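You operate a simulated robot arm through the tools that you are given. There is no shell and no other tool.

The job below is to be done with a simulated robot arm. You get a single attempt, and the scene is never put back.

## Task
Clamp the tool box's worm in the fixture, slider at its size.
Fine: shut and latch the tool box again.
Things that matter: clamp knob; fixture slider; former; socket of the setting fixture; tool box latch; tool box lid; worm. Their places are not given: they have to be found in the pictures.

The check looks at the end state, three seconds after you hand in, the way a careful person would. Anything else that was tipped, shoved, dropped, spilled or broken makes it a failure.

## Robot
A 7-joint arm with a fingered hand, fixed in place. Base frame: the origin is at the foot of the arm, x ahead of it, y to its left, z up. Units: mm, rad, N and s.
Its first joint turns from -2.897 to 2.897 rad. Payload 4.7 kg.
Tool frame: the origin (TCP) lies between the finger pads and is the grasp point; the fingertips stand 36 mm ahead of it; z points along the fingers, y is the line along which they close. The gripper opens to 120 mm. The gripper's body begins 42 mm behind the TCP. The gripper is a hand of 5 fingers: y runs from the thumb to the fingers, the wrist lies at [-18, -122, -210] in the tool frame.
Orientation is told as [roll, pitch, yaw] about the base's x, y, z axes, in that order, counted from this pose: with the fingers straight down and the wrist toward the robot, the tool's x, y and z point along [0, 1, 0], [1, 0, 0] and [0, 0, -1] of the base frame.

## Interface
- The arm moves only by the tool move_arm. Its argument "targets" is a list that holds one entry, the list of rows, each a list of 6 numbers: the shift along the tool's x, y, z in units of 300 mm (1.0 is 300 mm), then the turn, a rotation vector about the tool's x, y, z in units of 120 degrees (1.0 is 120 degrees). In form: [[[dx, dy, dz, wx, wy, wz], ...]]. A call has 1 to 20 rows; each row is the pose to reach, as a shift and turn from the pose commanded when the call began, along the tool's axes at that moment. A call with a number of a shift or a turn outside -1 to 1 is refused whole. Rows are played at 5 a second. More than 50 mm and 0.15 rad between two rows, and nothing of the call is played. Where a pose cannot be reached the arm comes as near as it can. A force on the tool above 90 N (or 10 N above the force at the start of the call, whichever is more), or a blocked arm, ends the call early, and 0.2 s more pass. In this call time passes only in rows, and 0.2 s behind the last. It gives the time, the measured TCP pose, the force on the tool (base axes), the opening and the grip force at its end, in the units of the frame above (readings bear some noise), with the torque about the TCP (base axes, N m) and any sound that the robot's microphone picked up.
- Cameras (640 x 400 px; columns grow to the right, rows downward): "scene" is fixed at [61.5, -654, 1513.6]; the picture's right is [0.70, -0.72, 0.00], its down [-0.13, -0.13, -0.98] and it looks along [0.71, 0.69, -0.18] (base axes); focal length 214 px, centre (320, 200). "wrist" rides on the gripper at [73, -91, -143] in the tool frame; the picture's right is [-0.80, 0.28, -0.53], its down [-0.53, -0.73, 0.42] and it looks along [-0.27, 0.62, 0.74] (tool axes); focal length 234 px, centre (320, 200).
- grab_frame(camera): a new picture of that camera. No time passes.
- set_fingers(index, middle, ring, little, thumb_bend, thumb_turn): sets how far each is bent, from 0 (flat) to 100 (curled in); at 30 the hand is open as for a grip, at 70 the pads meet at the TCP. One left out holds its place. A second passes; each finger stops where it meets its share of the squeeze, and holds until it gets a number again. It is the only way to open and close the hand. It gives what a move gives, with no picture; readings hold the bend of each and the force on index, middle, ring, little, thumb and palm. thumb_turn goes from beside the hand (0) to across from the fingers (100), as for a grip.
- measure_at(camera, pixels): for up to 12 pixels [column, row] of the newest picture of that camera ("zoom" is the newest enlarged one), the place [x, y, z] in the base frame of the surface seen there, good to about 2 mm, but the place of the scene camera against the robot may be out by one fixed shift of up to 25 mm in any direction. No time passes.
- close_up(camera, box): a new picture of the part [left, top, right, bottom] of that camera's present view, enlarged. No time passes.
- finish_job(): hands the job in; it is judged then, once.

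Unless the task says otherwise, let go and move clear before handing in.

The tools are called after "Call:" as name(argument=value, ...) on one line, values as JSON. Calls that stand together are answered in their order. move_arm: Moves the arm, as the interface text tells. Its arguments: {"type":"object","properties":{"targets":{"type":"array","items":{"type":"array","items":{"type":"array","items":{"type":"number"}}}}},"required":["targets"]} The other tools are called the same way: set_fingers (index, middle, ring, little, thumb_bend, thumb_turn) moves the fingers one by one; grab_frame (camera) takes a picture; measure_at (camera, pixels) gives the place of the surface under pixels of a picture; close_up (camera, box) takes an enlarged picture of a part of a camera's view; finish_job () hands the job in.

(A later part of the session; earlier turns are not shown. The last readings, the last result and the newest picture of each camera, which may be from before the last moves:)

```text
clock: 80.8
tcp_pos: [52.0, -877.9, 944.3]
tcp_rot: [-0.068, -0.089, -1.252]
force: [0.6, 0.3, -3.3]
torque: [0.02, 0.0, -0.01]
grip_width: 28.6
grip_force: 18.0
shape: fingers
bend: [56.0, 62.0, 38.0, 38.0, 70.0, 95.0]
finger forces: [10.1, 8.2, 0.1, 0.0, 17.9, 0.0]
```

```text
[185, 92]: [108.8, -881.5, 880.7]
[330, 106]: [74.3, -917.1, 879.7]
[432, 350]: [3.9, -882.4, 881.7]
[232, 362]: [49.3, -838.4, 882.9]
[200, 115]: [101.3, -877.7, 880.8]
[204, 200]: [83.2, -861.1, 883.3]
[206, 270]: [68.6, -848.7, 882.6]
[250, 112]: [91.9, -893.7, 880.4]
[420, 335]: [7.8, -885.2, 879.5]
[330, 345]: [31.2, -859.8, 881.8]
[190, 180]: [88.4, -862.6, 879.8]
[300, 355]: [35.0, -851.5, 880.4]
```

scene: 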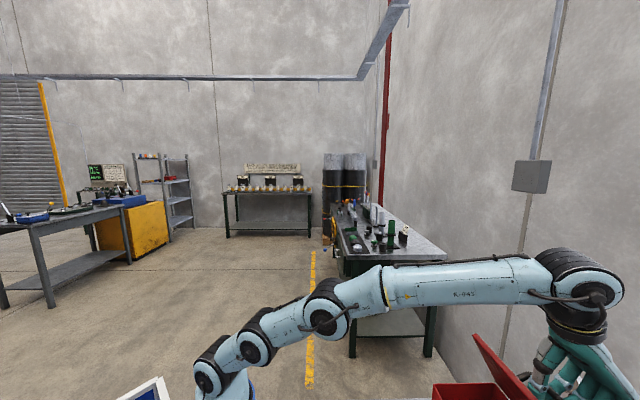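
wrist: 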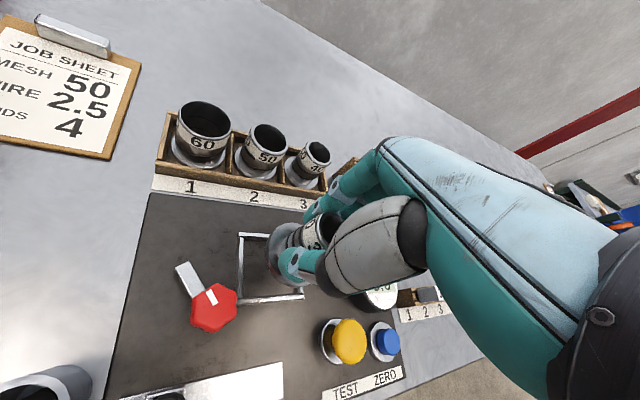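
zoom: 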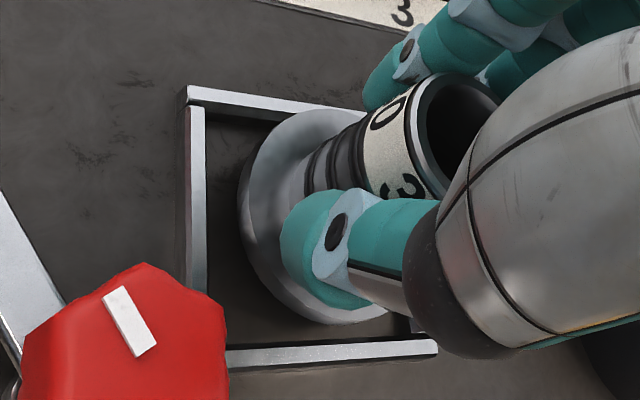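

The frame's inner centre is about (55.2,-881.8), within ~1.3 mm of the flange. I'll lower straight down 12 mm with a 1 mm correction.

Call:
move_arm(targets=[[[0.0035, -0.002, 0.008, 0, 0, 0], [0.0045, -0.0033, 0.022, 0, 0, 0], [0.0058, -0.0048, 0.04, 0, 0, 0]]])

Call:
close_up(camera="wrist", box=[220, 190, 360, 310])

```text
clock: 81.6
tcp_pos: [52.9, -877.4, 932.4]
tcp_rot: [-0.068, -0.092, -1.253]
force: [0.2, 0.0, -3.1]
torque: [0.03, 0.02, 0.02]
grip_width: 28.9
grip_force: 17.7
shape: fingers
bend: [56.0, 62.0, 38.0, 38.0, 70.0, 95.0]
finger forces: [10.0, 8.1, 0.0, 0.0, 17.9, 0.0]
```

```text
3.33 times, centred on (290, 250) of wrist
```

zoom: 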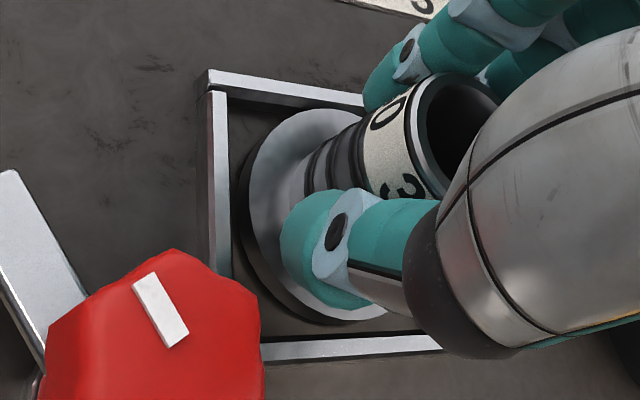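

The flange is inside the frame and nothing touches yet. I'll lower 3 mm more and watch the force.

Call:
move_arm(targets=[[[0.0002, -0.0003, 0.0035, 0, 0, 0], [0.0005, -0.0006, 0.007, 0, 0, 0], [0.0007, -0.0008, 0.01, 0, 0, 0]]])

Call:
close_up(camera="wrist", box=[220, 190, 360, 310])

Call:
measure_at(camera="zoom", pixels=[[253, 190], [252, 220], [258, 165], [275, 132], [310, 114], [264, 260], [288, 296], [318, 313], [340, 117], [255, 240], [330, 114], [350, 120]])

```text
clock: 82.4
tcp_pos: [53.7, -876.9, 929.4]
tcp_rot: [-0.069, -0.091, -1.252]
force: [0.7, 0.0, -1.1]
torque: [-0.05, 0.0, 0.01]
grip_width: 29.0
grip_force: 17.9
shape: fingers
bend: [56.0, 62.0, 38.0, 38.0, 70.0, 95.0]
finger forces: [10.2, 8.1, 0.1, 0.0, 18.2, 0.0]
```

```text
3.33 times, centred on (290, 250) of wrist
```

zoom: 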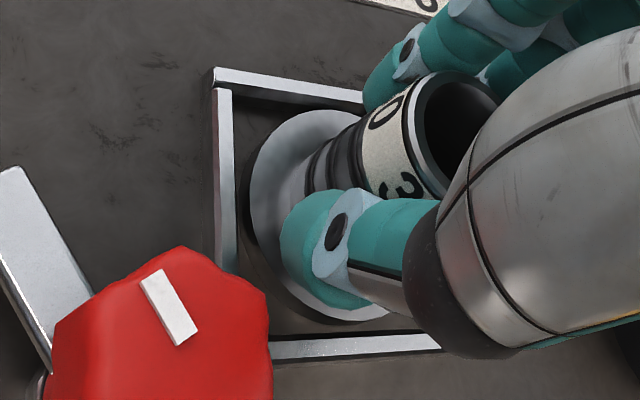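

```text
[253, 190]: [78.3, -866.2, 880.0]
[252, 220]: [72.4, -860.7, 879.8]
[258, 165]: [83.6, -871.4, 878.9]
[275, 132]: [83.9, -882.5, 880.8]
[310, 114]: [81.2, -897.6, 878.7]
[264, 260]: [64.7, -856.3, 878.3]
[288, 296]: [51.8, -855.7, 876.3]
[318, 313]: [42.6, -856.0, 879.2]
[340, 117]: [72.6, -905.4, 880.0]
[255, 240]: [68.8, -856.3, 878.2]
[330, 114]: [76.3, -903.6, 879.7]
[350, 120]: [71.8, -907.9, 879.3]
```

The force dropped to -1.1 N and the flange top is at z≈879.5: the worm stands on the board inside the socket. I'll open the fingers gently.

Call:
set_fingers(index=53, middle=55, thumb_bend=60)

Call:
set_fingers(index=48, middle=48, thumb_bend=44)

Call:
close_up(camera="wrist", box=[220, 170, 380, 310])

```text
clock: 83.4
tcp_pos: [54.2, -877.3, 929.3]
tcp_rot: [-0.068, -0.091, -1.254]
force: [0.0, 0.4, -0.2]
torque: [0.01, 0.03, 0.0]
grip_width: 43.1
grip_force: 0.1
shape: fingers
bend: [53.0, 55.0, 38.0, 38.0, 60.0, 97.0]
finger forces: [0.1, 0.0, 0.1, 0.0, 0.1, 0.0]
```

```text
clock: 84.4
tcp_pos: [52.8, -877.1, 930.1]
tcp_rot: [-0.068, -0.09, -1.253]
force: [0.7, 0.3, -0.3]
torque: [0.0, 0.01, 0.0]
grip_width: 74.7
grip_force: 0.1
shape: fingers
bend: [48.0, 48.0, 38.0, 38.0, 44.0, 97.0]
finger forces: [0.0, 0.0, 0.0, 0.0, 0.1, 0.1]
```

```text
2.86 times, centred on (300, 240) of wrist
```

zoom: 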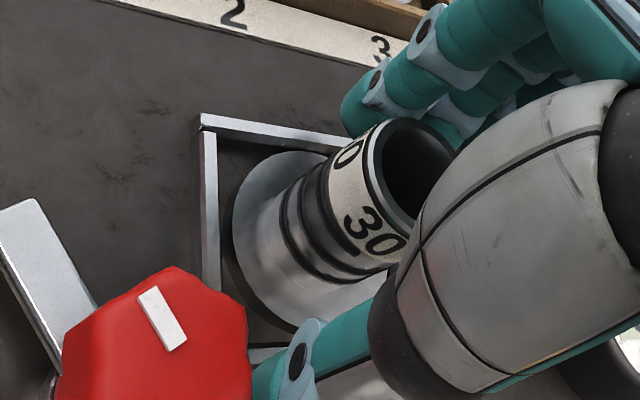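

The worm stands free in the socket, marked 30. I'll rise straight up, then undo the hand's tilt.

Call:
move_arm(targets=[[[-0.005, 0.006, -0.07, 0, 0, 0], [-0.012, 0.014, -0.17, 0, 0, 0], [-0.02, 0.023, -0.28, 0, 0, 0], [-0.024, 0.0275, -0.36, 0.0394, 0.034, 0]]])

Call:
grab_frame(camera="wrist")

```text
clock: 85.4
tcp_pos: [52.1, -876.4, 1038.5]
tcp_rot: [0.005, -0.008, -1.254]
force: [0.7, 0.1, -0.1]
torque: [-0.03, 0.0, 0.0]
grip_width: 74.7
grip_force: 0.2
shape: fingers
bend: [48.0, 48.0, 38.0, 38.0, 44.0, 97.0]
finger forces: [0.0, 0.0, 0.0, 0.1, 0.0, 0.1]
```

```text
taken
```

wrist: 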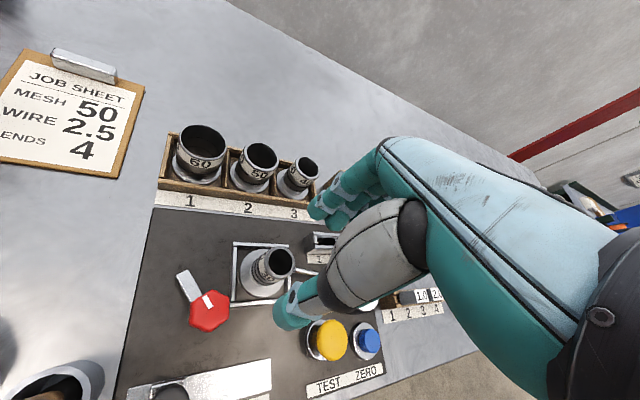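

The worm stands in the socket with the clamp bar still open. Next is the clamp: I'll enlarge and measure the red knob and bar from this view.

Call:
close_up(camera="wrist", box=[160, 230, 310, 350])

Call:
measure_at(camera="zoom", pixels=[[205, 345], [150, 330], [262, 345], [205, 310], [205, 378], [235, 315], [180, 375], [105, 170], [95, 200], [130, 190], [165, 225], [115, 160]])

```text
3.33 times, centred on (235, 290) of wrist
```

zoom: 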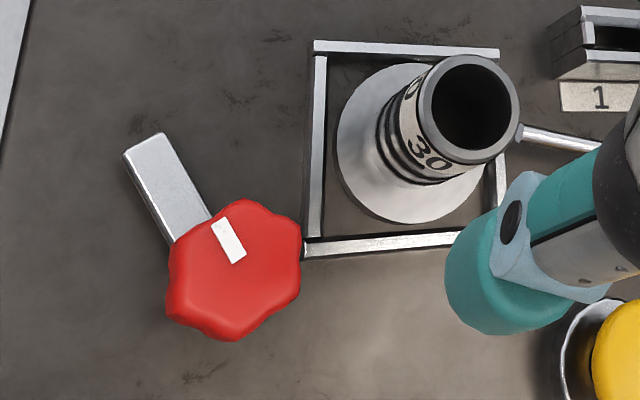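

```text
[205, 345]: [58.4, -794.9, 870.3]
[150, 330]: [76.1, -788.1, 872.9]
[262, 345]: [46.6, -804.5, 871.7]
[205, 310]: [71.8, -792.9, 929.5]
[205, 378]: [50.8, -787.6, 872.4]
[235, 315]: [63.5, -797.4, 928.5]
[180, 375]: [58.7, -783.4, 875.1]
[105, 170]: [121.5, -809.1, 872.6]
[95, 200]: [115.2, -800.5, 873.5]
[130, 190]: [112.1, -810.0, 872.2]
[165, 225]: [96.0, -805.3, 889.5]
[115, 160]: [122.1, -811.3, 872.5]
```

Call:
measure_at(camera="zoom", pixels=[[235, 268], [175, 290], [295, 255], [250, 206], [230, 330], [185, 240], [285, 300], [175, 265], [140, 150], [160, 140], [130, 165], [185, 225]])

```text
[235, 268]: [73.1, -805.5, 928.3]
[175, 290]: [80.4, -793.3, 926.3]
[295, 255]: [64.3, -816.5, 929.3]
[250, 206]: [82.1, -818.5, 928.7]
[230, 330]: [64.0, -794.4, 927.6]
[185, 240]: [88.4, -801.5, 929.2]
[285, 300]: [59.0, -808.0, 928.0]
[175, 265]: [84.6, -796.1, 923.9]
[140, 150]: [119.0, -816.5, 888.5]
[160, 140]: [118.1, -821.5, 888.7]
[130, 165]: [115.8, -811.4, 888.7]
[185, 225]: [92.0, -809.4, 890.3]
```

The knob's centre is (73,-805.4), radius ≈15, top z≈929; the bar points at -16° and must swing clockwise about 87° toward the worm. I'll go above the knob with ring and little curled in, and test the turning range in the air.

Call:
set_fingers(index=52, middle=52, ring=60, little=60, thumb_bend=50)

Call:
move_arm(targets=[[[0.07, -0.1, 0.03, 0, 0, 0], [0.14, -0.203, 0.1, 0, 0, 0.02], [0.14, -0.203, 0.1, 0, 0, 0.07], [0.14, -0.203, 0.1, 0, 0, 0.12], [0.14, -0.203, 0.1, 0, 0, 0.18], [0.14, -0.203, 0.1, 0, 0, 0.24], [0.14, -0.203, 0.1, 0, 0, 0.3], [0.14, -0.203, 0.1, 0, 0, 0.36], [0.14, -0.203, 0.1, 0, 0, 0.42], [0.14, -0.203, 0.1, 0, 0, 0.48], [0.14, -0.203, 0.1, 0, 0, 0.54], [0.14, -0.203, 0.1, 0, 0, 0.6], [0.14, -0.203, 0.1, 0, 0, 0.66], [0.14, -0.203, 0.1, 0, 0, 0.72], [0.14, -0.203, 0.1, 0, 0, 0.78]]])

Call:
grab_frame(camera="wrist")

```text
clock: 86.4
tcp_pos: [51.0, -877.0, 1036.6]
tcp_rot: [0.004, -0.007, -1.257]
force: [-1.3, -0.4, 0.1]
torque: [-0.01, 0.02, -0.01]
grip_width: 60.7
grip_force: 0.1
shape: fingers
bend: [52.0, 52.0, 60.0, 60.0, 50.0, 97.0]
finger forces: [0.1, 0.1, 0.0, 0.0, 0.0, 0.0]
```

```text
clock: 89.6
tcp_pos: [74.1, -804.4, 1007.3]
tcp_rot: [0.007, 0.004, -2.892]
force: [-0.7, 0.4, 1.2]
torque: [-0.04, -0.04, -0.01]
grip_width: 60.6
grip_force: 0.0
shape: fingers
bend: [52.0, 52.0, 60.0, 60.0, 50.0, 98.0]
finger forces: [0.1, 0.1, 0.0, 0.0, 0.0, 0.0]
```

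```text
taken
```

wrist: 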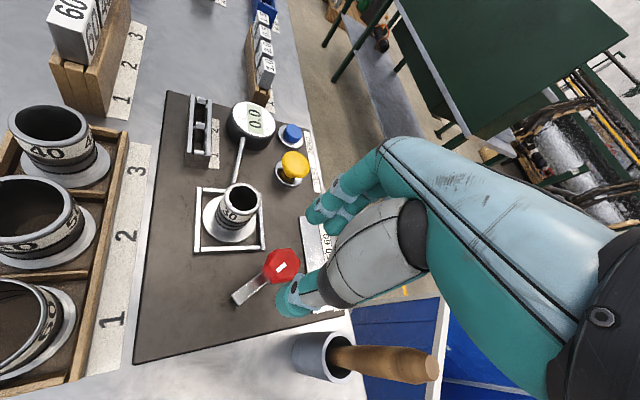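

The whole turning range to yaw -166° is reachable. I'll turn back to yaw -74°, then lower over the red knob.

Call:
move_arm(targets=[[[0, 0, 0, 0, 0, -0.059], [0, 0, 0, 0, 0, -0.118], [0, 0, 0, 0, 0, -0.177], [0, 0, 0, 0, 0, -0.236], [0, 0, 0, 0, 0, -0.295], [0, 0, 0, 0, 0, -0.354], [0, 0, 0, 0, 0, -0.413], [0, 0, 0, 0, 0, -0.472], [0, 0, 0, 0, 0, -0.531], [0, 0, 0, 0, 0, -0.59], [0, 0, 0, 0, 0, -0.649], [0, 0, 0, 0, 0, -0.708], [0, 0, 0, 0, 0, -0.765]]])

Call:
grab_frame(camera="wrist")

```text
clock: 92.4
tcp_pos: [73.8, -804.7, 1006.5]
tcp_rot: [0.001, -0.007, -1.286]
force: [-0.3, -0.2, 0.0]
torque: [-0.03, 0.01, -0.01]
grip_width: 60.5
grip_force: 0.2
shape: fingers
bend: [52.0, 52.0, 60.0, 60.0, 50.0, 98.0]
finger forces: [0.0, 0.0, 0.1, 0.0, 0.1, 0.0]
```

```text
taken
```

wrist: 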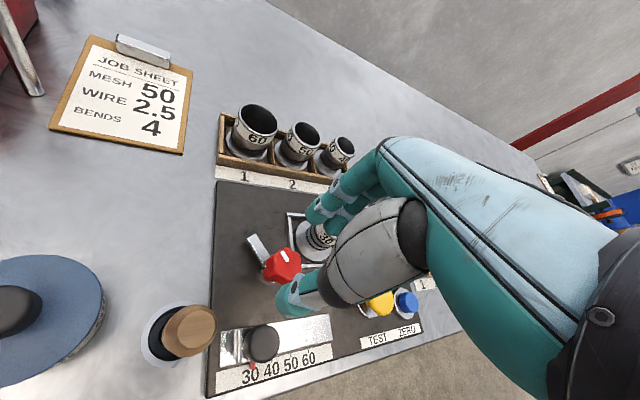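

The knob is under the hand (282,265). I'll descend to z≈938 and close on it.

Call:
move_arm(targets=[[[0, 0, 0.07, 0, 0, 0], [0, 0, 0.14, 0, 0, 0], [0, 0, 0.19, 0, 0, 0], [0, 0, 0.23, 0, 0, 0]]])

Call:
close_up(camera="wrist", box=[230, 150, 430, 310])

```text
clock: 93.4
tcp_pos: [74.9, -806.1, 939.0]
tcp_rot: [0.003, -0.008, -1.287]
force: [-0.5, -0.1, 0.5]
torque: [-0.01, -0.03, 0.0]
grip_width: 60.2
grip_force: 0.0
shape: fingers
bend: [52.0, 52.0, 60.0, 60.0, 50.0, 98.0]
finger forces: [0.0, 0.0, 0.1, 0.0, 0.0, 0.0]
```

```text
2.50 times, centred on (330, 230) of wrist
```

zoom: 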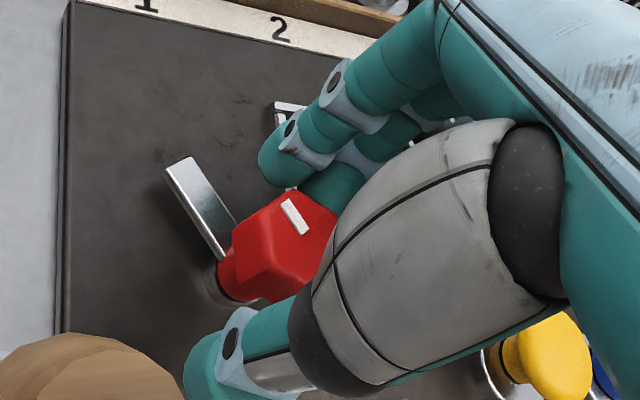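

The knob (285,245 in zoom) is between thumb and fingers with no contact. I'll close index, middle and thumb.

Call:
set_fingers(index=68, middle=68, thumb_bend=82)

Call:
close_up(camera="wrist", box=[230, 150, 430, 310])

```text
clock: 94.4
tcp_pos: [73.0, -804.7, 939.5]
tcp_rot: [0.003, -0.007, -1.289]
force: [-5.1, 3.6, -2.0]
torque: [-0.13, 0.23, 0.02]
grip_width: 27.1
grip_force: 16.6
shape: fingers
bend: [60.0, 63.0, 60.0, 60.0, 65.0, 96.0]
finger forces: [6.8, 8.2, 0.0, 0.0, 17.6, 0.0]
```

```text
2.50 times, centred on (330, 230) of wrist
```

zoom: 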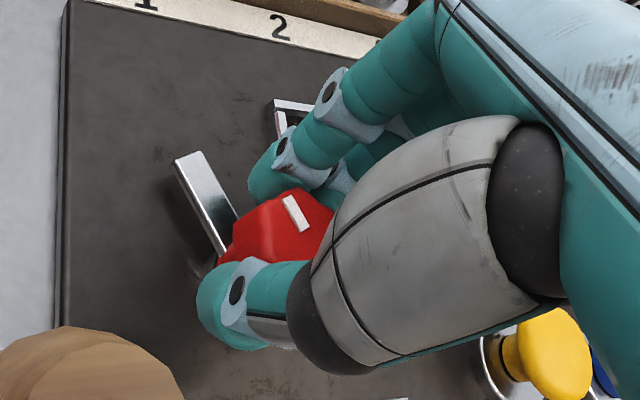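

A firm grip (width 27 mm, forces balanced). I'll turn clockwise 21° first and check the bar follows.

Call:
move_arm(targets=[[[0, 0, 0, 0, 0, 0.045], [0, 0, 0, 0, 0, 0.09], [0, 0, 0, 0, 0, 0.135], [0, 0, 0, 0, 0, 0.18]]])

Call:
close_up(camera="wrist", box=[210, 150, 410, 310])

```text
clock: 95.4
tcp_pos: [74.4, -804.9, 939.7]
tcp_rot: [0.007, -0.006, -1.665]
force: [-3.7, 3.9, -4.6]
torque: [-0.12, 0.28, 0.02]
grip_width: 26.7
grip_force: 15.3
shape: fingers
bend: [60.0, 63.0, 60.0, 60.0, 66.0, 96.0]
finger forces: [7.1, 8.9, 0.0, 0.1, 16.2, 0.1]
```

```text
2.50 times, centred on (310, 230) of wrist
```

zoom: 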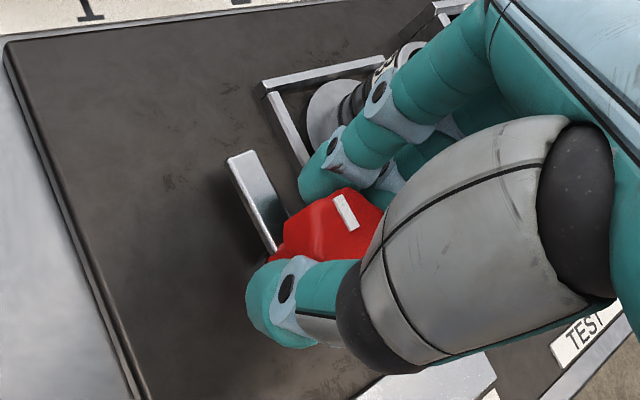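

The bar turns with the hand and the torque is tiny. I'll turn on by 66°.

Call:
move_arm(targets=[[[0, 0, 0, 0, 0, 0.05], [0, 0, 0, 0, 0, 0.1], [0, 0, 0, 0, 0, 0.15], [0, 0, 0, 0, 0, 0.2], [0, 0, 0, 0, 0, 0.25], [0, 0, 0, 0, 0, 0.3], [0, 0, 0, 0, 0, 0.35], [0, 0, 0, 0, 0, 0.4], [0, 0, 0, 0, 0, 0.45], [0, 0, 0, 0, 0, 0.5], [0, 0, 0, 0, 0, 0.55]]])

Call:
grab_frame(camera="wrist")

Call:
close_up(camera="wrist", box=[210, 150, 410, 310])

```text
clock: 97.8
tcp_pos: [75.4, -806.1, 939.5]
tcp_rot: [0.008, 0.003, -2.813]
force: [9.3, -5.3, -3.5]
torque: [-0.19, -0.16, 0.34]
grip_width: 26.7
grip_force: 18.2
shape: fingers
bend: [60.0, 63.0, 60.0, 60.0, 66.0, 96.0]
finger forces: [10.4, 6.0, 0.1, 0.0, 20.0, 0.0]
```

```text
taken
```

wrist: 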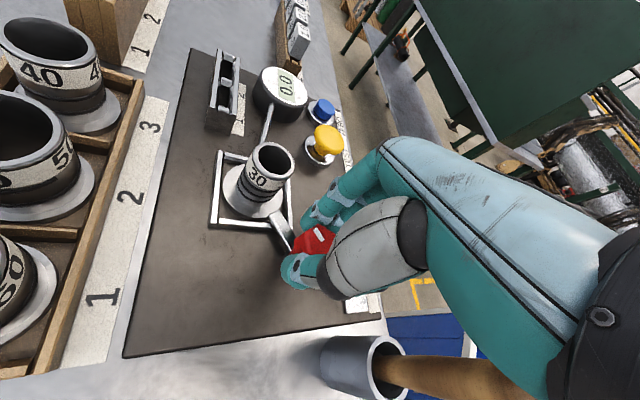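

```text
2.50 times, centred on (310, 230) of wrist
```

zoom: 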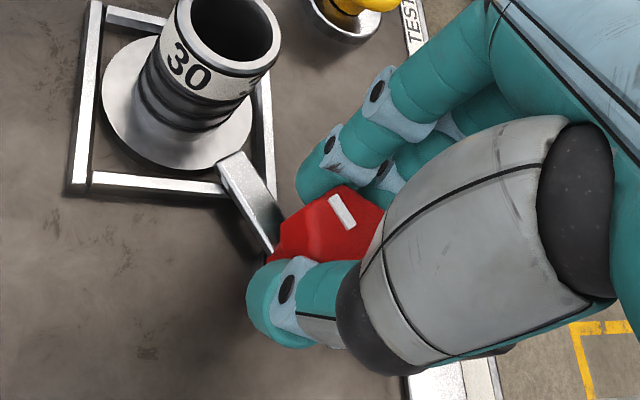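

The bar now reaches over the worm's flange (zoom 235,170) and the torque has risen to 0.34 N m. I'll turn a few degrees more to feel whether it is at its stop.

Call:
move_arm(targets=[[[0, 0, 0, 0, 0, 0.02], [0, 0, 0, 0, 0, 0.04]]])

Call:
close_up(camera="wrist", box=[210, 150, 410, 310])

```text
clock: 98.4
tcp_pos: [73.8, -807.3, 939.3]
tcp_rot: [0.008, 0.004, -2.898]
force: [12.5, -6.1, -1.3]
torque: [-0.2, -0.29, 0.3]
grip_width: 27.2
grip_force: 17.5
shape: fingers
bend: [60.0, 63.0, 60.0, 60.0, 66.0, 96.0]
finger forces: [8.8, 4.6, 0.0, 0.1, 21.7, 0.1]
```

```text
2.50 times, centred on (310, 230) of wrist
```

zoom: 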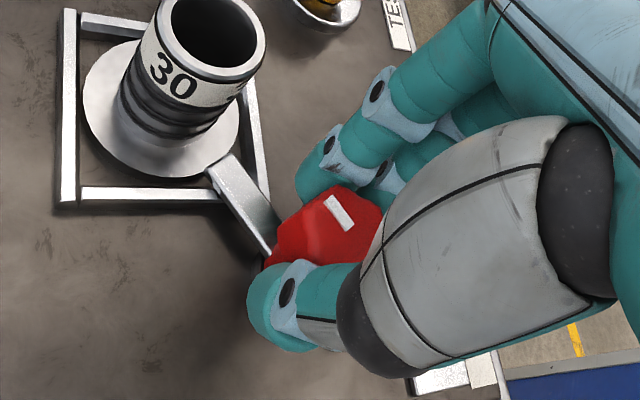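

The hand turned 5° more but the bar did not follow, so it is at its stop. I'll measure the bar and then release.

Call:
measure_at(camera="zoom", pixels=[[215, 165], [225, 160], [240, 195], [260, 225], [212, 180], [150, 160], [100, 120], [235, 130], [255, 20], [165, 15], [70, 190], [240, 190]])

Call:
set_fingers(index=54, middle=54, thumb_bend=50)

Call:
close_up(camera="wrist", box=[210, 150, 410, 310])

```text
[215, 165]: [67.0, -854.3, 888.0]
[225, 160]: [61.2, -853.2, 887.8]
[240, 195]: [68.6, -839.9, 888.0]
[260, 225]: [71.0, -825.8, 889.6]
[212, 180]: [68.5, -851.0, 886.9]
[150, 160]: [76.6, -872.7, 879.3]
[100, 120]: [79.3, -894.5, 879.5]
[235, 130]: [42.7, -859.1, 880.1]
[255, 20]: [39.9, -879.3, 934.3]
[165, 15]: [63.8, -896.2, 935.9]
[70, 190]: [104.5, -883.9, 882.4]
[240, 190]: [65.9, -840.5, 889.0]
```

```text
clock: 99.4
tcp_pos: [73.8, -806.1, 939.1]
tcp_rot: [0.006, 0.003, -2.899]
force: [1.0, -0.4, -0.3]
torque: [0.01, 0.01, 0.02]
grip_width: 56.6
grip_force: 0.0
shape: fingers
bend: [54.0, 54.0, 60.0, 60.0, 50.0, 97.0]
finger forces: [0.1, 0.0, 0.1, 0.1, 0.1, 0.0]
```

```text
2.50 times, centred on (310, 230) of wrist
```

zoom: 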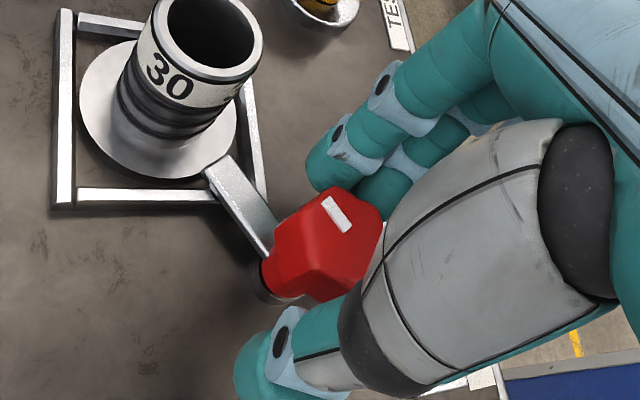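

The bar tip is at (64,-854), heading about -100°, an 84° turn from the start, resting over the flange at its stop. I'll rise straight up and look at the whole fixture.

Call:
move_arm(targets=[[[0, 0, -0.06, 0, 0, 0], [0, 0, -0.15, 0, 0, 0], [0, 0, -0.28, 0, 0, 0], [0, 0, -0.4, 0, 0, 0]]])

Call:
grab_frame(camera="wrist")

Call:
close_up(camera="wrist", box=[190, 140, 350, 270])

```text
clock: 100.4
tcp_pos: [72.0, -801.9, 1059.8]
tcp_rot: [0.006, 0.005, -2.9]
force: [-0.2, -0.2, -0.2]
torque: [0.01, -0.02, 0.0]
grip_width: 56.7
grip_force: 0.0
shape: fingers
bend: [54.0, 54.0, 60.0, 60.0, 50.0, 97.0]
finger forces: [0.0, 0.0, 0.0, 0.0, 0.1, 0.0]
```

```text
taken
```

wrist: 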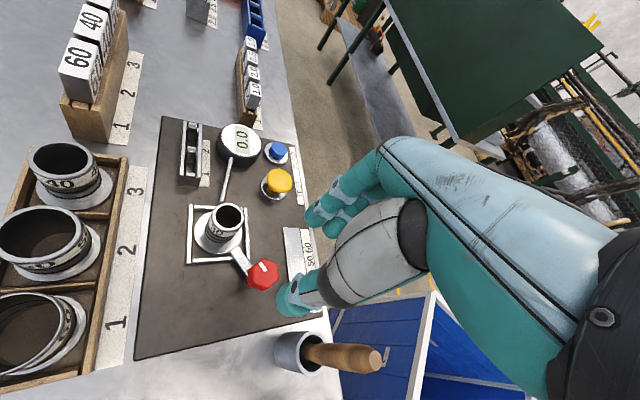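

```text
3.08 times, centred on (270, 205) of wrist
```

zoom: 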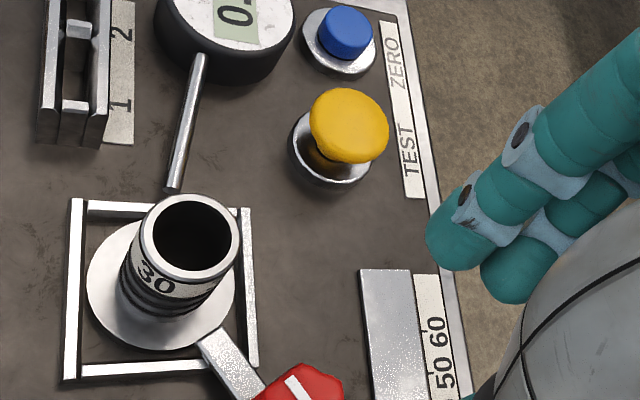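

The clamp bar overlaps the worm's flange, the dial still reads 0.0 and nothing is disturbed. Next I close the tool box: rise a little and turn the hand back to yaw -47°.

Call:
move_arm(targets=[[[0, 0, -0.05, 0, 0, -0.058], [0, 0, -0.1, 0, 0, -0.116], [0, 0, -0.15, 0, 0, -0.174], [0, 0, -0.15, 0, 0, -0.232], [0, 0, -0.15, 0, 0, -0.29], [0, 0, -0.15, 0, 0, -0.348], [0, 0, -0.15, 0, 0, -0.406], [0, 0, -0.15, 0, 0, -0.464], [0, 0, -0.15, 0, 0, -0.522], [0, 0, -0.15, 0, 0, -0.58], [0, 0, -0.15, 0, 0, -0.638], [0, 0, -0.15, 0, 0, -0.696], [0, 0, -0.15, 0, 0, -0.754], [0, 0, -0.15, 0, 0, -0.812], [0, 0, -0.15, 0, 0, -0.87], [0, 0, -0.15, 0, 0, -0.93], [0, 0, -0.15, 0, 0, -0.99]]])

Call:
grab_frame(camera="wrist")

```text
clock: 104.0
tcp_pos: [74.6, -805.1, 1105.8]
tcp_rot: [0.0, -0.008, -0.824]
force: [0.2, -0.7, 1.0]
torque: [0.0, 0.01, -0.03]
grip_width: 56.6
grip_force: 0.0
shape: fingers
bend: [54.0, 54.0, 60.0, 60.0, 50.0, 97.0]
finger forces: [0.0, 0.0, 0.0, 0.1, 0.0, 0.1]
```

```text
taken
```

wrist: 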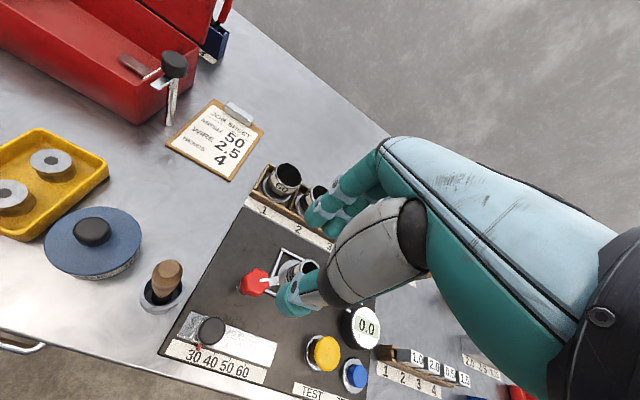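

Now I'll move to the tool box side to look at the open lid and its handle.

Call:
move_arm(targets=[[[0.12, 0.05, -0.06, 0, 0, -0.018], [0.24, 0.1, -0.113, 0, 0, -0.018], [0.36, 0.15, -0.113, 0, 0, -0.018], [0.48, 0.2, -0.113, 0, 0, -0.018], [0.6, 0.26, -0.113, 0, 0, -0.018], [0.72, 0.31, -0.113, 0, 0, -0.018], [0.85, 0.37, -0.113, 0, 0, -0.018], [0.972, 0.422, -0.113, 0, 0, -0.018]]])

Call:
grab_frame(camera="wrist")

```text
clock: 105.8
tcp_pos: [368.7, -699.5, 1139.7]
tcp_rot: [0.0, -0.009, -0.788]
force: [-0.3, 0.3, -0.8]
torque: [0.03, -0.03, 0.05]
grip_width: 56.5
grip_force: 0.0
shape: fingers
bend: [54.0, 54.0, 60.0, 60.0, 50.0, 98.0]
finger forces: [0.0, 0.1, 0.0, 0.0, 0.0, 0.0]
```

```text
taken
```

wrist: 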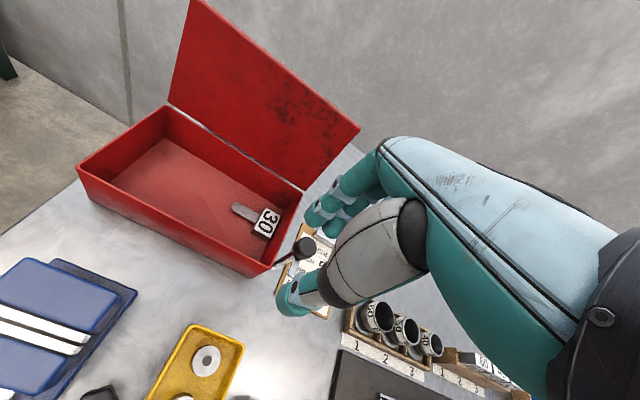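

The lid is still open. I'll measure its inner face to get its exact angle.

Call:
measure_at(camera="wrist", pixels=[[196, 5], [357, 130], [175, 95], [300, 180], [250, 50], [240, 140], [290, 100], [172, 108], [303, 188], [350, 135]])

```text
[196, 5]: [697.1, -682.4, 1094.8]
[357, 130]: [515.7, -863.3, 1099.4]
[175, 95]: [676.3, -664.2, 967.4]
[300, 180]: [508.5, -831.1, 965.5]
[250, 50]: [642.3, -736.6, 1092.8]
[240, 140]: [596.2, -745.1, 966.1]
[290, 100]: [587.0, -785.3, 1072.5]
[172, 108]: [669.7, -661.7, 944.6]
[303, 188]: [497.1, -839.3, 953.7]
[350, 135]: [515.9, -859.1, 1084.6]
```

The lid leans 12° past vertical (inner face u≈948 at z=966 and u≈975 at z=1095). I'll pinch its top edge between thumb (inside) and fingers (outside), so I preshape the hand and move above the edge.

Call:
set_fingers(index=54, middle=54, ring=54, little=54, thumb_bend=54)

Call:
move_arm(targets=[[[0.066, 0.097, -0.03, 0, 0, 0], [0.132, 0.194, -0.06, 0, 0, 0], [0.198, 0.291, -0.1, 0, 0, 0], [0.264, 0.388, -0.1, 0, 0, 0], [0.33, 0.486, -0.1, 0, 0, 0], [0.397, 0.583, -0.1, 0, 0, 0]]])

Call:
grab_frame(camera="wrist")

```text
clock: 106.8
tcp_pos: [371.2, -700.1, 1140.3]
tcp_rot: [0.001, -0.009, -0.788]
force: [0.8, 0.1, 0.0]
torque: [-0.02, -0.01, 0.0]
grip_width: 51.2
grip_force: 0.1
shape: fingers
bend: [54.0, 54.0, 54.0, 54.0, 54.0, 98.0]
finger forces: [0.0, 0.0, 0.1, 0.1, 0.0, 0.1]
```

```text
clock: 108.2
tcp_pos: [580.4, -738.4, 1171.0]
tcp_rot: [0.002, -0.01, -0.79]
force: [-0.8, 0.4, 2.1]
torque: [0.02, -0.03, -0.01]
grip_width: 51.2
grip_force: 0.0
shape: fingers
bend: [54.0, 54.0, 54.0, 54.0, 54.0, 98.0]
finger forces: [0.0, 0.0, 0.1, 0.0, 0.0, 0.0]
```

```text
taken
```

wrist: 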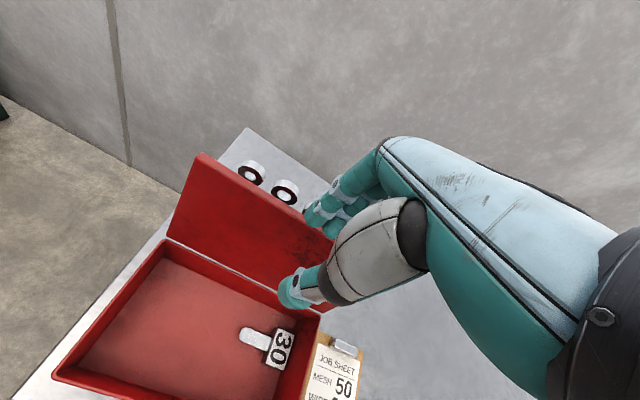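

Call:
close_up(camera="wrist", box=[170, 130, 350, 310])

Call:
measure_at(camera="wrist", pixels=[[203, 158], [230, 176], [260, 198], [280, 212], [230, 180], [260, 203], [200, 162], [196, 165], [240, 240], [250, 170]])

```text
2.22 times, centred on (260, 220) of wrist
```

zoom: 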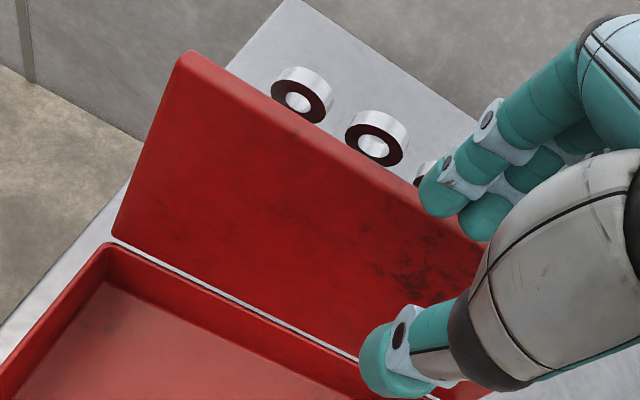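

```text
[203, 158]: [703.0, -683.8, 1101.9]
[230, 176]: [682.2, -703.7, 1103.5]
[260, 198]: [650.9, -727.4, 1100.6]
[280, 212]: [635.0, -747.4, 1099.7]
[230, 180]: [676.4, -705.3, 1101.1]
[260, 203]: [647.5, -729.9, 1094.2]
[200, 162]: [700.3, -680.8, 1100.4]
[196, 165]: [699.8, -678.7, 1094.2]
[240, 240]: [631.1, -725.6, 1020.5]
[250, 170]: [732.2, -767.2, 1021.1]
```

The lid's top edge is at u≈978-990, z≈1103. I'll move over it and lower so that it lies between thumb and fingers.

Call:
move_arm(targets=[[[0, 0.09, 0, 0, 0, 0], [0, 0.172, 0, 0, 0, 0], [0, 0.172, 0.06, 0, 0, 0], [0, 0.172, 0.12, 0, 0, 0], [0, 0.172, 0.165, 0, 0, 0]]])

Call:
grab_frame(camera="wrist")

Call:
close_up(camera="wrist", box=[210, 140, 410, 310])

```text
clock: 109.4
tcp_pos: [617.8, -776.2, 1120.7]
tcp_rot: [0.0, -0.01, -0.79]
force: [0.1, 0.6, 0.9]
torque: [-0.02, 0.02, -0.02]
grip_width: 50.9
grip_force: 0.0
shape: fingers
bend: [54.0, 54.0, 54.0, 54.0, 54.0, 98.0]
finger forces: [0.0, 0.0, 0.0, 0.0, 0.0, 0.0]
```

```text
taken
```

wrist: 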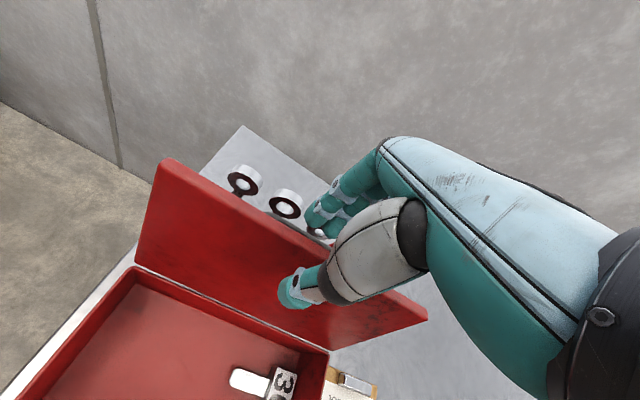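

```text
2.35 times, centred on (310, 225) of wrist
```

zoom: 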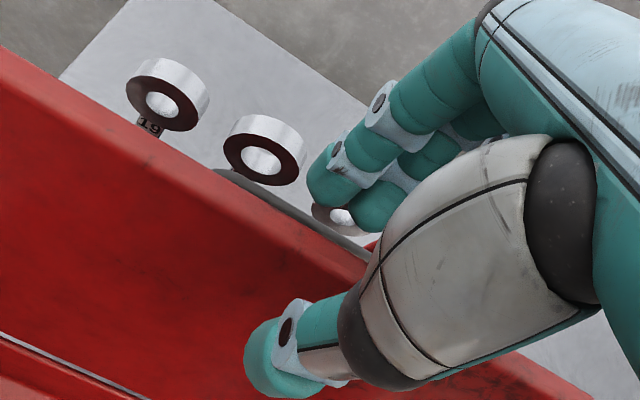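

The thumb is in front of the lid and the fingers are behind it. I'll close the pinch.

Call:
set_fingers(index=68, middle=68, ring=68, little=68, thumb_bend=76)

Call:
grab_frame(camera="wrist")

```text
clock: 110.4
tcp_pos: [616.9, -775.8, 1120.1]
tcp_rot: [0.0, -0.011, -0.788]
force: [-7.2, 6.7, -3.6]
torque: [0.17, 0.22, 0.15]
grip_width: 13.1
grip_force: 6.8
shape: fingers
bend: [67.0, 67.0, 67.0, 68.0, 68.0, 97.0]
finger forces: [0.8, 0.9, 1.0, 0.0, 11.5, 0.0]
```

```text
taken
```

wrist: 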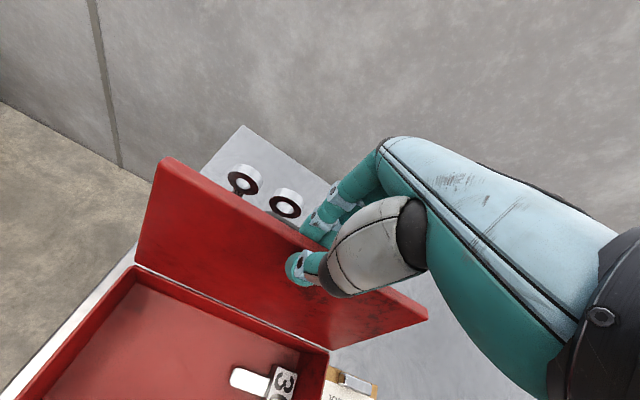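

The lid edge is pinched (width 13 mm). I'll swing it forward along the hinge arc from 102° to about 80°.

Call:
move_arm(targets=[[[0, -0.0303, -0.006, 0, 0, 0], [0, -0.061, -0.0113, 0, 0, 0], [0, -0.092, -0.014, 0, 0, 0], [0, -0.1227, -0.0153, 0, 0, 0], [0, -0.161, -0.014, -0.0208, 0, 0], [0, -0.1997, -0.0113, -0.0417, 0, 0]]])

Call:
grab_frame(camera="wrist")

```text
clock: 111.8
tcp_pos: [575.2, -733.9, 1124.9]
tcp_rot: [-0.001, -0.097, -0.788]
force: [-0.6, -1.2, 2.4]
torque: [-0.23, 0.03, 0.2]
grip_width: 12.0
grip_force: 9.3
shape: fingers
bend: [66.0, 66.0, 66.0, 68.0, 69.0, 97.0]
finger forces: [3.4, 4.2, 2.5, 0.0, 9.2, 0.0]
```

```text
taken
```

wrist: 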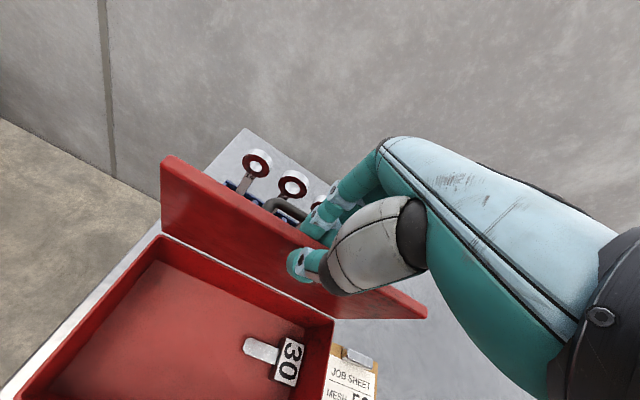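

The lid swings easily with the pinch holding. I'll continue to about 56°, pitching the hand to follow the lid.

Call:
move_arm(targets=[[[0, -0.0403, 0.0016, -0.0333, 0, 0], [0, -0.0803, 0.0063, -0.0667, 0, 0], [0, -0.1198, 0.0143, -0.1, 0, 0], [0, -0.159, 0.0248, -0.1333, 0, 0], [0, -0.1973, 0.0376, -0.1667, 0, 0], [0, -0.2342, 0.0529, -0.2, 0, 0]]])

Call:
grab_frame(camera="wrist")

Call:
close_up(camera="scene", box=[400, 250, 640, 400])

```text
clock: 113.2
tcp_pos: [528.6, -685.7, 1102.7]
tcp_rot: [-0.001, -0.517, -0.789]
force: [-2.2, 2.2, 6.9]
torque: [-0.17, 0.05, 0.17]
grip_width: 12.0
grip_force: 10.4
shape: fingers
bend: [66.0, 66.0, 66.0, 68.0, 70.0, 97.0]
finger forces: [3.5, 4.1, 2.9, 0.0, 10.4, 0.0]
```

```text
taken
```

wrist: 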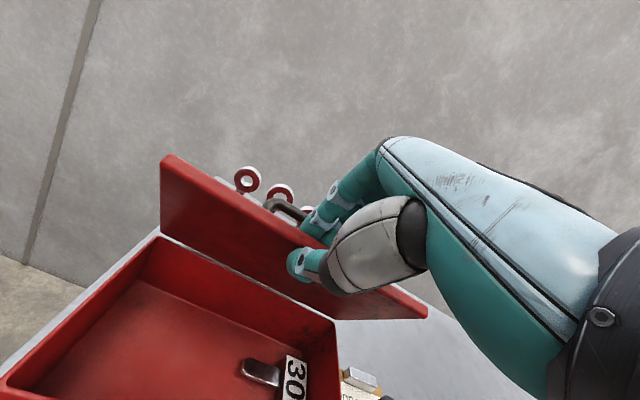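

```text
2.67 times, centred on (520, 325) of scene
```

zoom: 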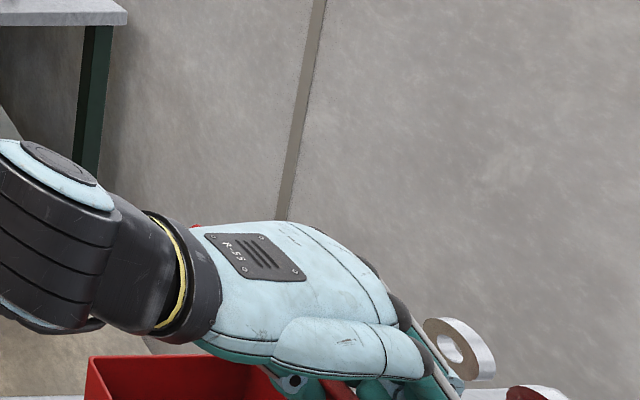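

The lid is at about 56° with low forces. I'll continue lowering to about 32°.

Call:
move_arm(targets=[[[0, -0.0405, 0.0021, -0.0308, 0, 0], [0, -0.0805, 0.0072, -0.064, 0, 0], [0, -0.12, 0.0149, -0.0975, 0, 0], [0, -0.159, 0.0251, -0.131, 0, 0], [0, -0.1966, 0.0376, -0.156, 0, 0], [0, -0.2307, 0.0529, -0.1725, 0, 0]]])

Call:
grab_frame(camera="wrist")

Call:
close_up(camera="scene", box=[400, 250, 640, 400])

```text
clock: 114.6
tcp_pos: [488.7, -648.1, 1054.6]
tcp_rot: [-0.003, -0.876, -0.787]
force: [-6.4, 6.4, 4.6]
torque: [-0.25, 0.12, 0.11]
grip_width: 12.0
grip_force: 11.3
shape: fingers
bend: [66.0, 66.0, 67.0, 68.0, 70.0, 97.0]
finger forces: [3.7, 4.5, 2.7, 0.0, 11.5, 0.0]
```

```text
taken
```

wrist: 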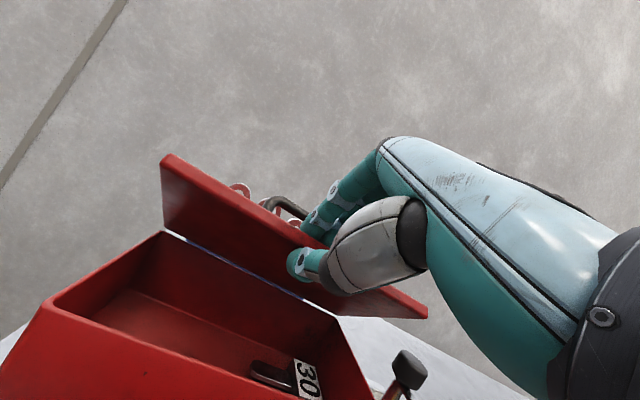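

```text
2.67 times, centred on (520, 325) of scene
```

zoom: 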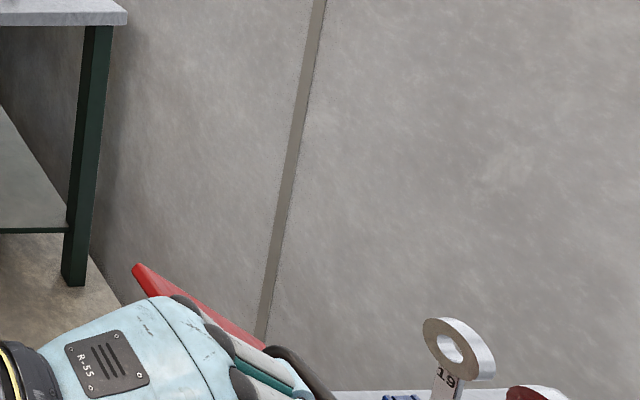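

The lid is at about 32°, still well held. I'll lower it to about 16°.

Call:
move_arm(targets=[[[0, -0.0389, 0.0039, -0.024, 0, 0], [0, -0.0765, 0.0109, -0.041, 0, 0], [0, -0.1102, 0.0209, -0.041, 0, 0], [0, -0.1435, 0.0326, -0.041, 0, 0]]])

Call:
grab_frame(camera="wrist")

Call:
close_up(camera="scene", box=[400, 250, 640, 400])

```text
clock: 115.6
tcp_pos: [474.7, -633.7, 1015.9]
tcp_rot: [-0.002, -0.963, -0.789]
force: [-13.9, 12.1, 5.2]
torque: [-0.17, 0.19, 0.07]
grip_width: 12.8
grip_force: 12.4
shape: fingers
bend: [66.0, 66.0, 67.0, 68.0, 70.0, 97.0]
finger forces: [4.4, 5.6, 2.2, 0.0, 12.9, 0.0]
```

```text
taken
```

wrist: 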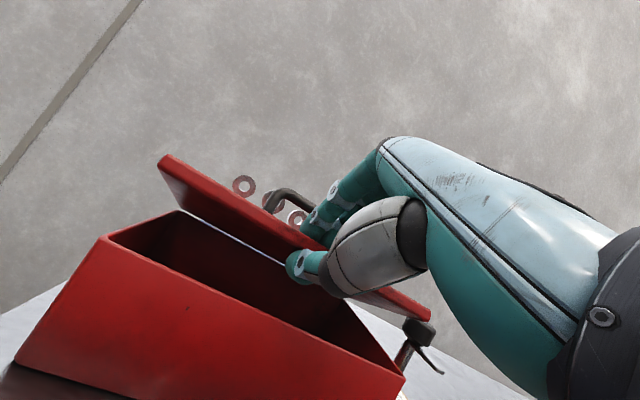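

```text
2.67 times, centred on (520, 325) of scene
```

zoom: 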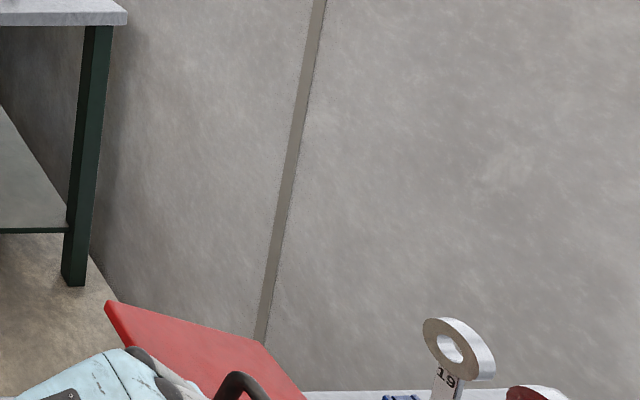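

The lid is now at about 16°, held by the pinch. I'll lower it to about 10°, where the thumb still clears the box rim.

Call:
move_arm(targets=[[[0, -0.027, 0.006, 0, 0, 0], [0, -0.0535, 0.013, 0, 0, 0]]])

Call:
grab_frame(camera="wrist")

Call:
close_up(camera="wrist", box=[220, 170, 420, 330])

```text
clock: 116.2
tcp_pos: [471.5, -630.4, 998.9]
tcp_rot: [-0.001, -0.962, -0.789]
force: [-8.4, 6.7, 2.7]
torque: [-0.29, 0.04, -0.05]
grip_width: 14.2
grip_force: 14.3
shape: fingers
bend: [66.0, 66.0, 68.0, 68.0, 68.0, 97.0]
finger forces: [5.7, 7.0, 1.7, 0.1, 14.5, 0.1]
```

```text
taken
```

wrist: 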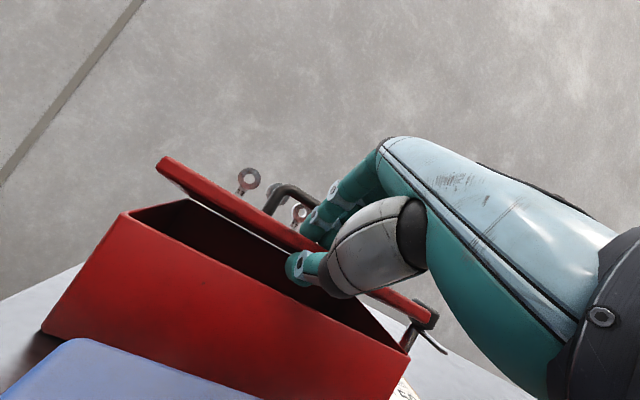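

```text
2.50 times, centred on (320, 250) of wrist
```

zoom: 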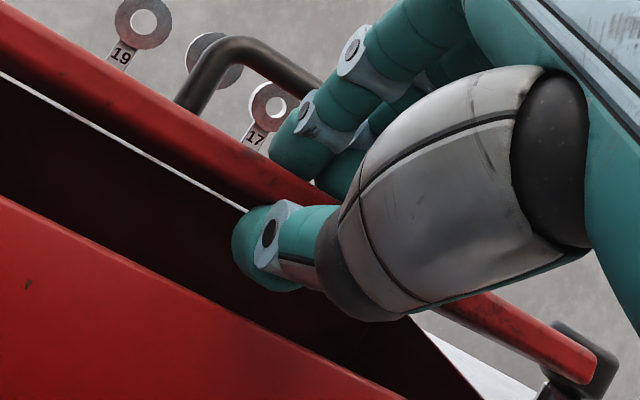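

The lid rests at about 10° with the thumb beneath its front edge and clear of the rim. I'll open the upper fingers so the lid lies on the thumb only.

Call:
set_fingers(index=52, middle=52, ring=52, little=52)

Call:
grab_frame(camera="wrist")

```text
clock: 117.2
tcp_pos: [472.2, -629.5, 998.7]
tcp_rot: [0.0, -0.961, -0.788]
force: [0.0, 0.0, -1.7]
torque: [0.03, 0.09, -0.05]
grip_width: 21.4
grip_force: 0.9
shape: fingers
bend: [52.0, 52.0, 52.0, 52.0, 75.0, 98.0]
finger forces: [0.0, 0.1, 0.0, 0.0, 2.4, 0.1]
```

```text
taken
```

wrist: 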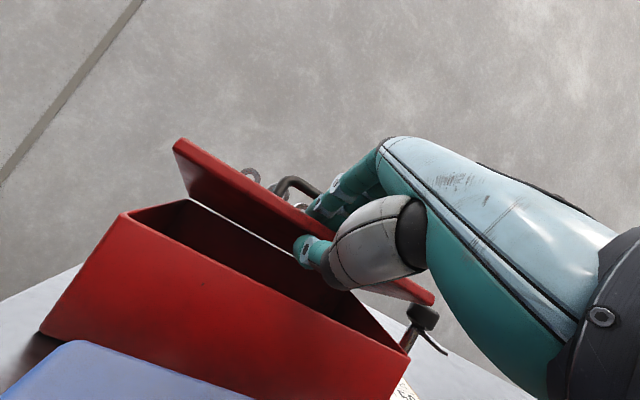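

The lid lies on the thumb alone (2.4 N), which curled up a little. I'll relax the thumb to 66 to let the lid sink, then check.

Call:
set_fingers(thumb_bend=66)

Call:
close_up(camera="wrist", box=[220, 170, 420, 330])

```text
clock: 118.2
tcp_pos: [470.1, -629.0, 1000.2]
tcp_rot: [0.0, -0.962, -0.789]
force: [1.1, 0.5, -2.1]
torque: [0.08, 0.02, 0.01]
grip_width: 39.5
grip_force: 1.3
shape: fingers
bend: [52.0, 52.0, 52.0, 52.0, 64.0, 97.0]
finger forces: [0.0, 0.1, 0.0, 0.0, 2.2, 0.1]
```

```text
2.50 times, centred on (320, 250) of wrist
```

zoom: 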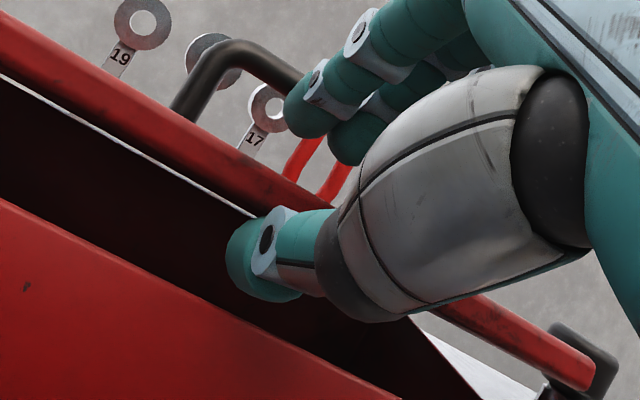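

Call:
measure_at(camera="zoom", pixels=[[250, 290], [235, 250], [300, 345], [200, 300], [350, 370], [180, 140], [100, 90], [480, 330], [580, 375], [270, 200]])

```text
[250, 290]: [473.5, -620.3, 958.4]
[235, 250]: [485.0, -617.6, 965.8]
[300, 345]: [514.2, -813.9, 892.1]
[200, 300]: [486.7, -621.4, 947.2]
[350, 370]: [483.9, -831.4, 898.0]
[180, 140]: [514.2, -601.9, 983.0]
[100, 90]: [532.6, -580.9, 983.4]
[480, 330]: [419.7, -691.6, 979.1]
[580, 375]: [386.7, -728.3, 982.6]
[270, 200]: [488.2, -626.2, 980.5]
```

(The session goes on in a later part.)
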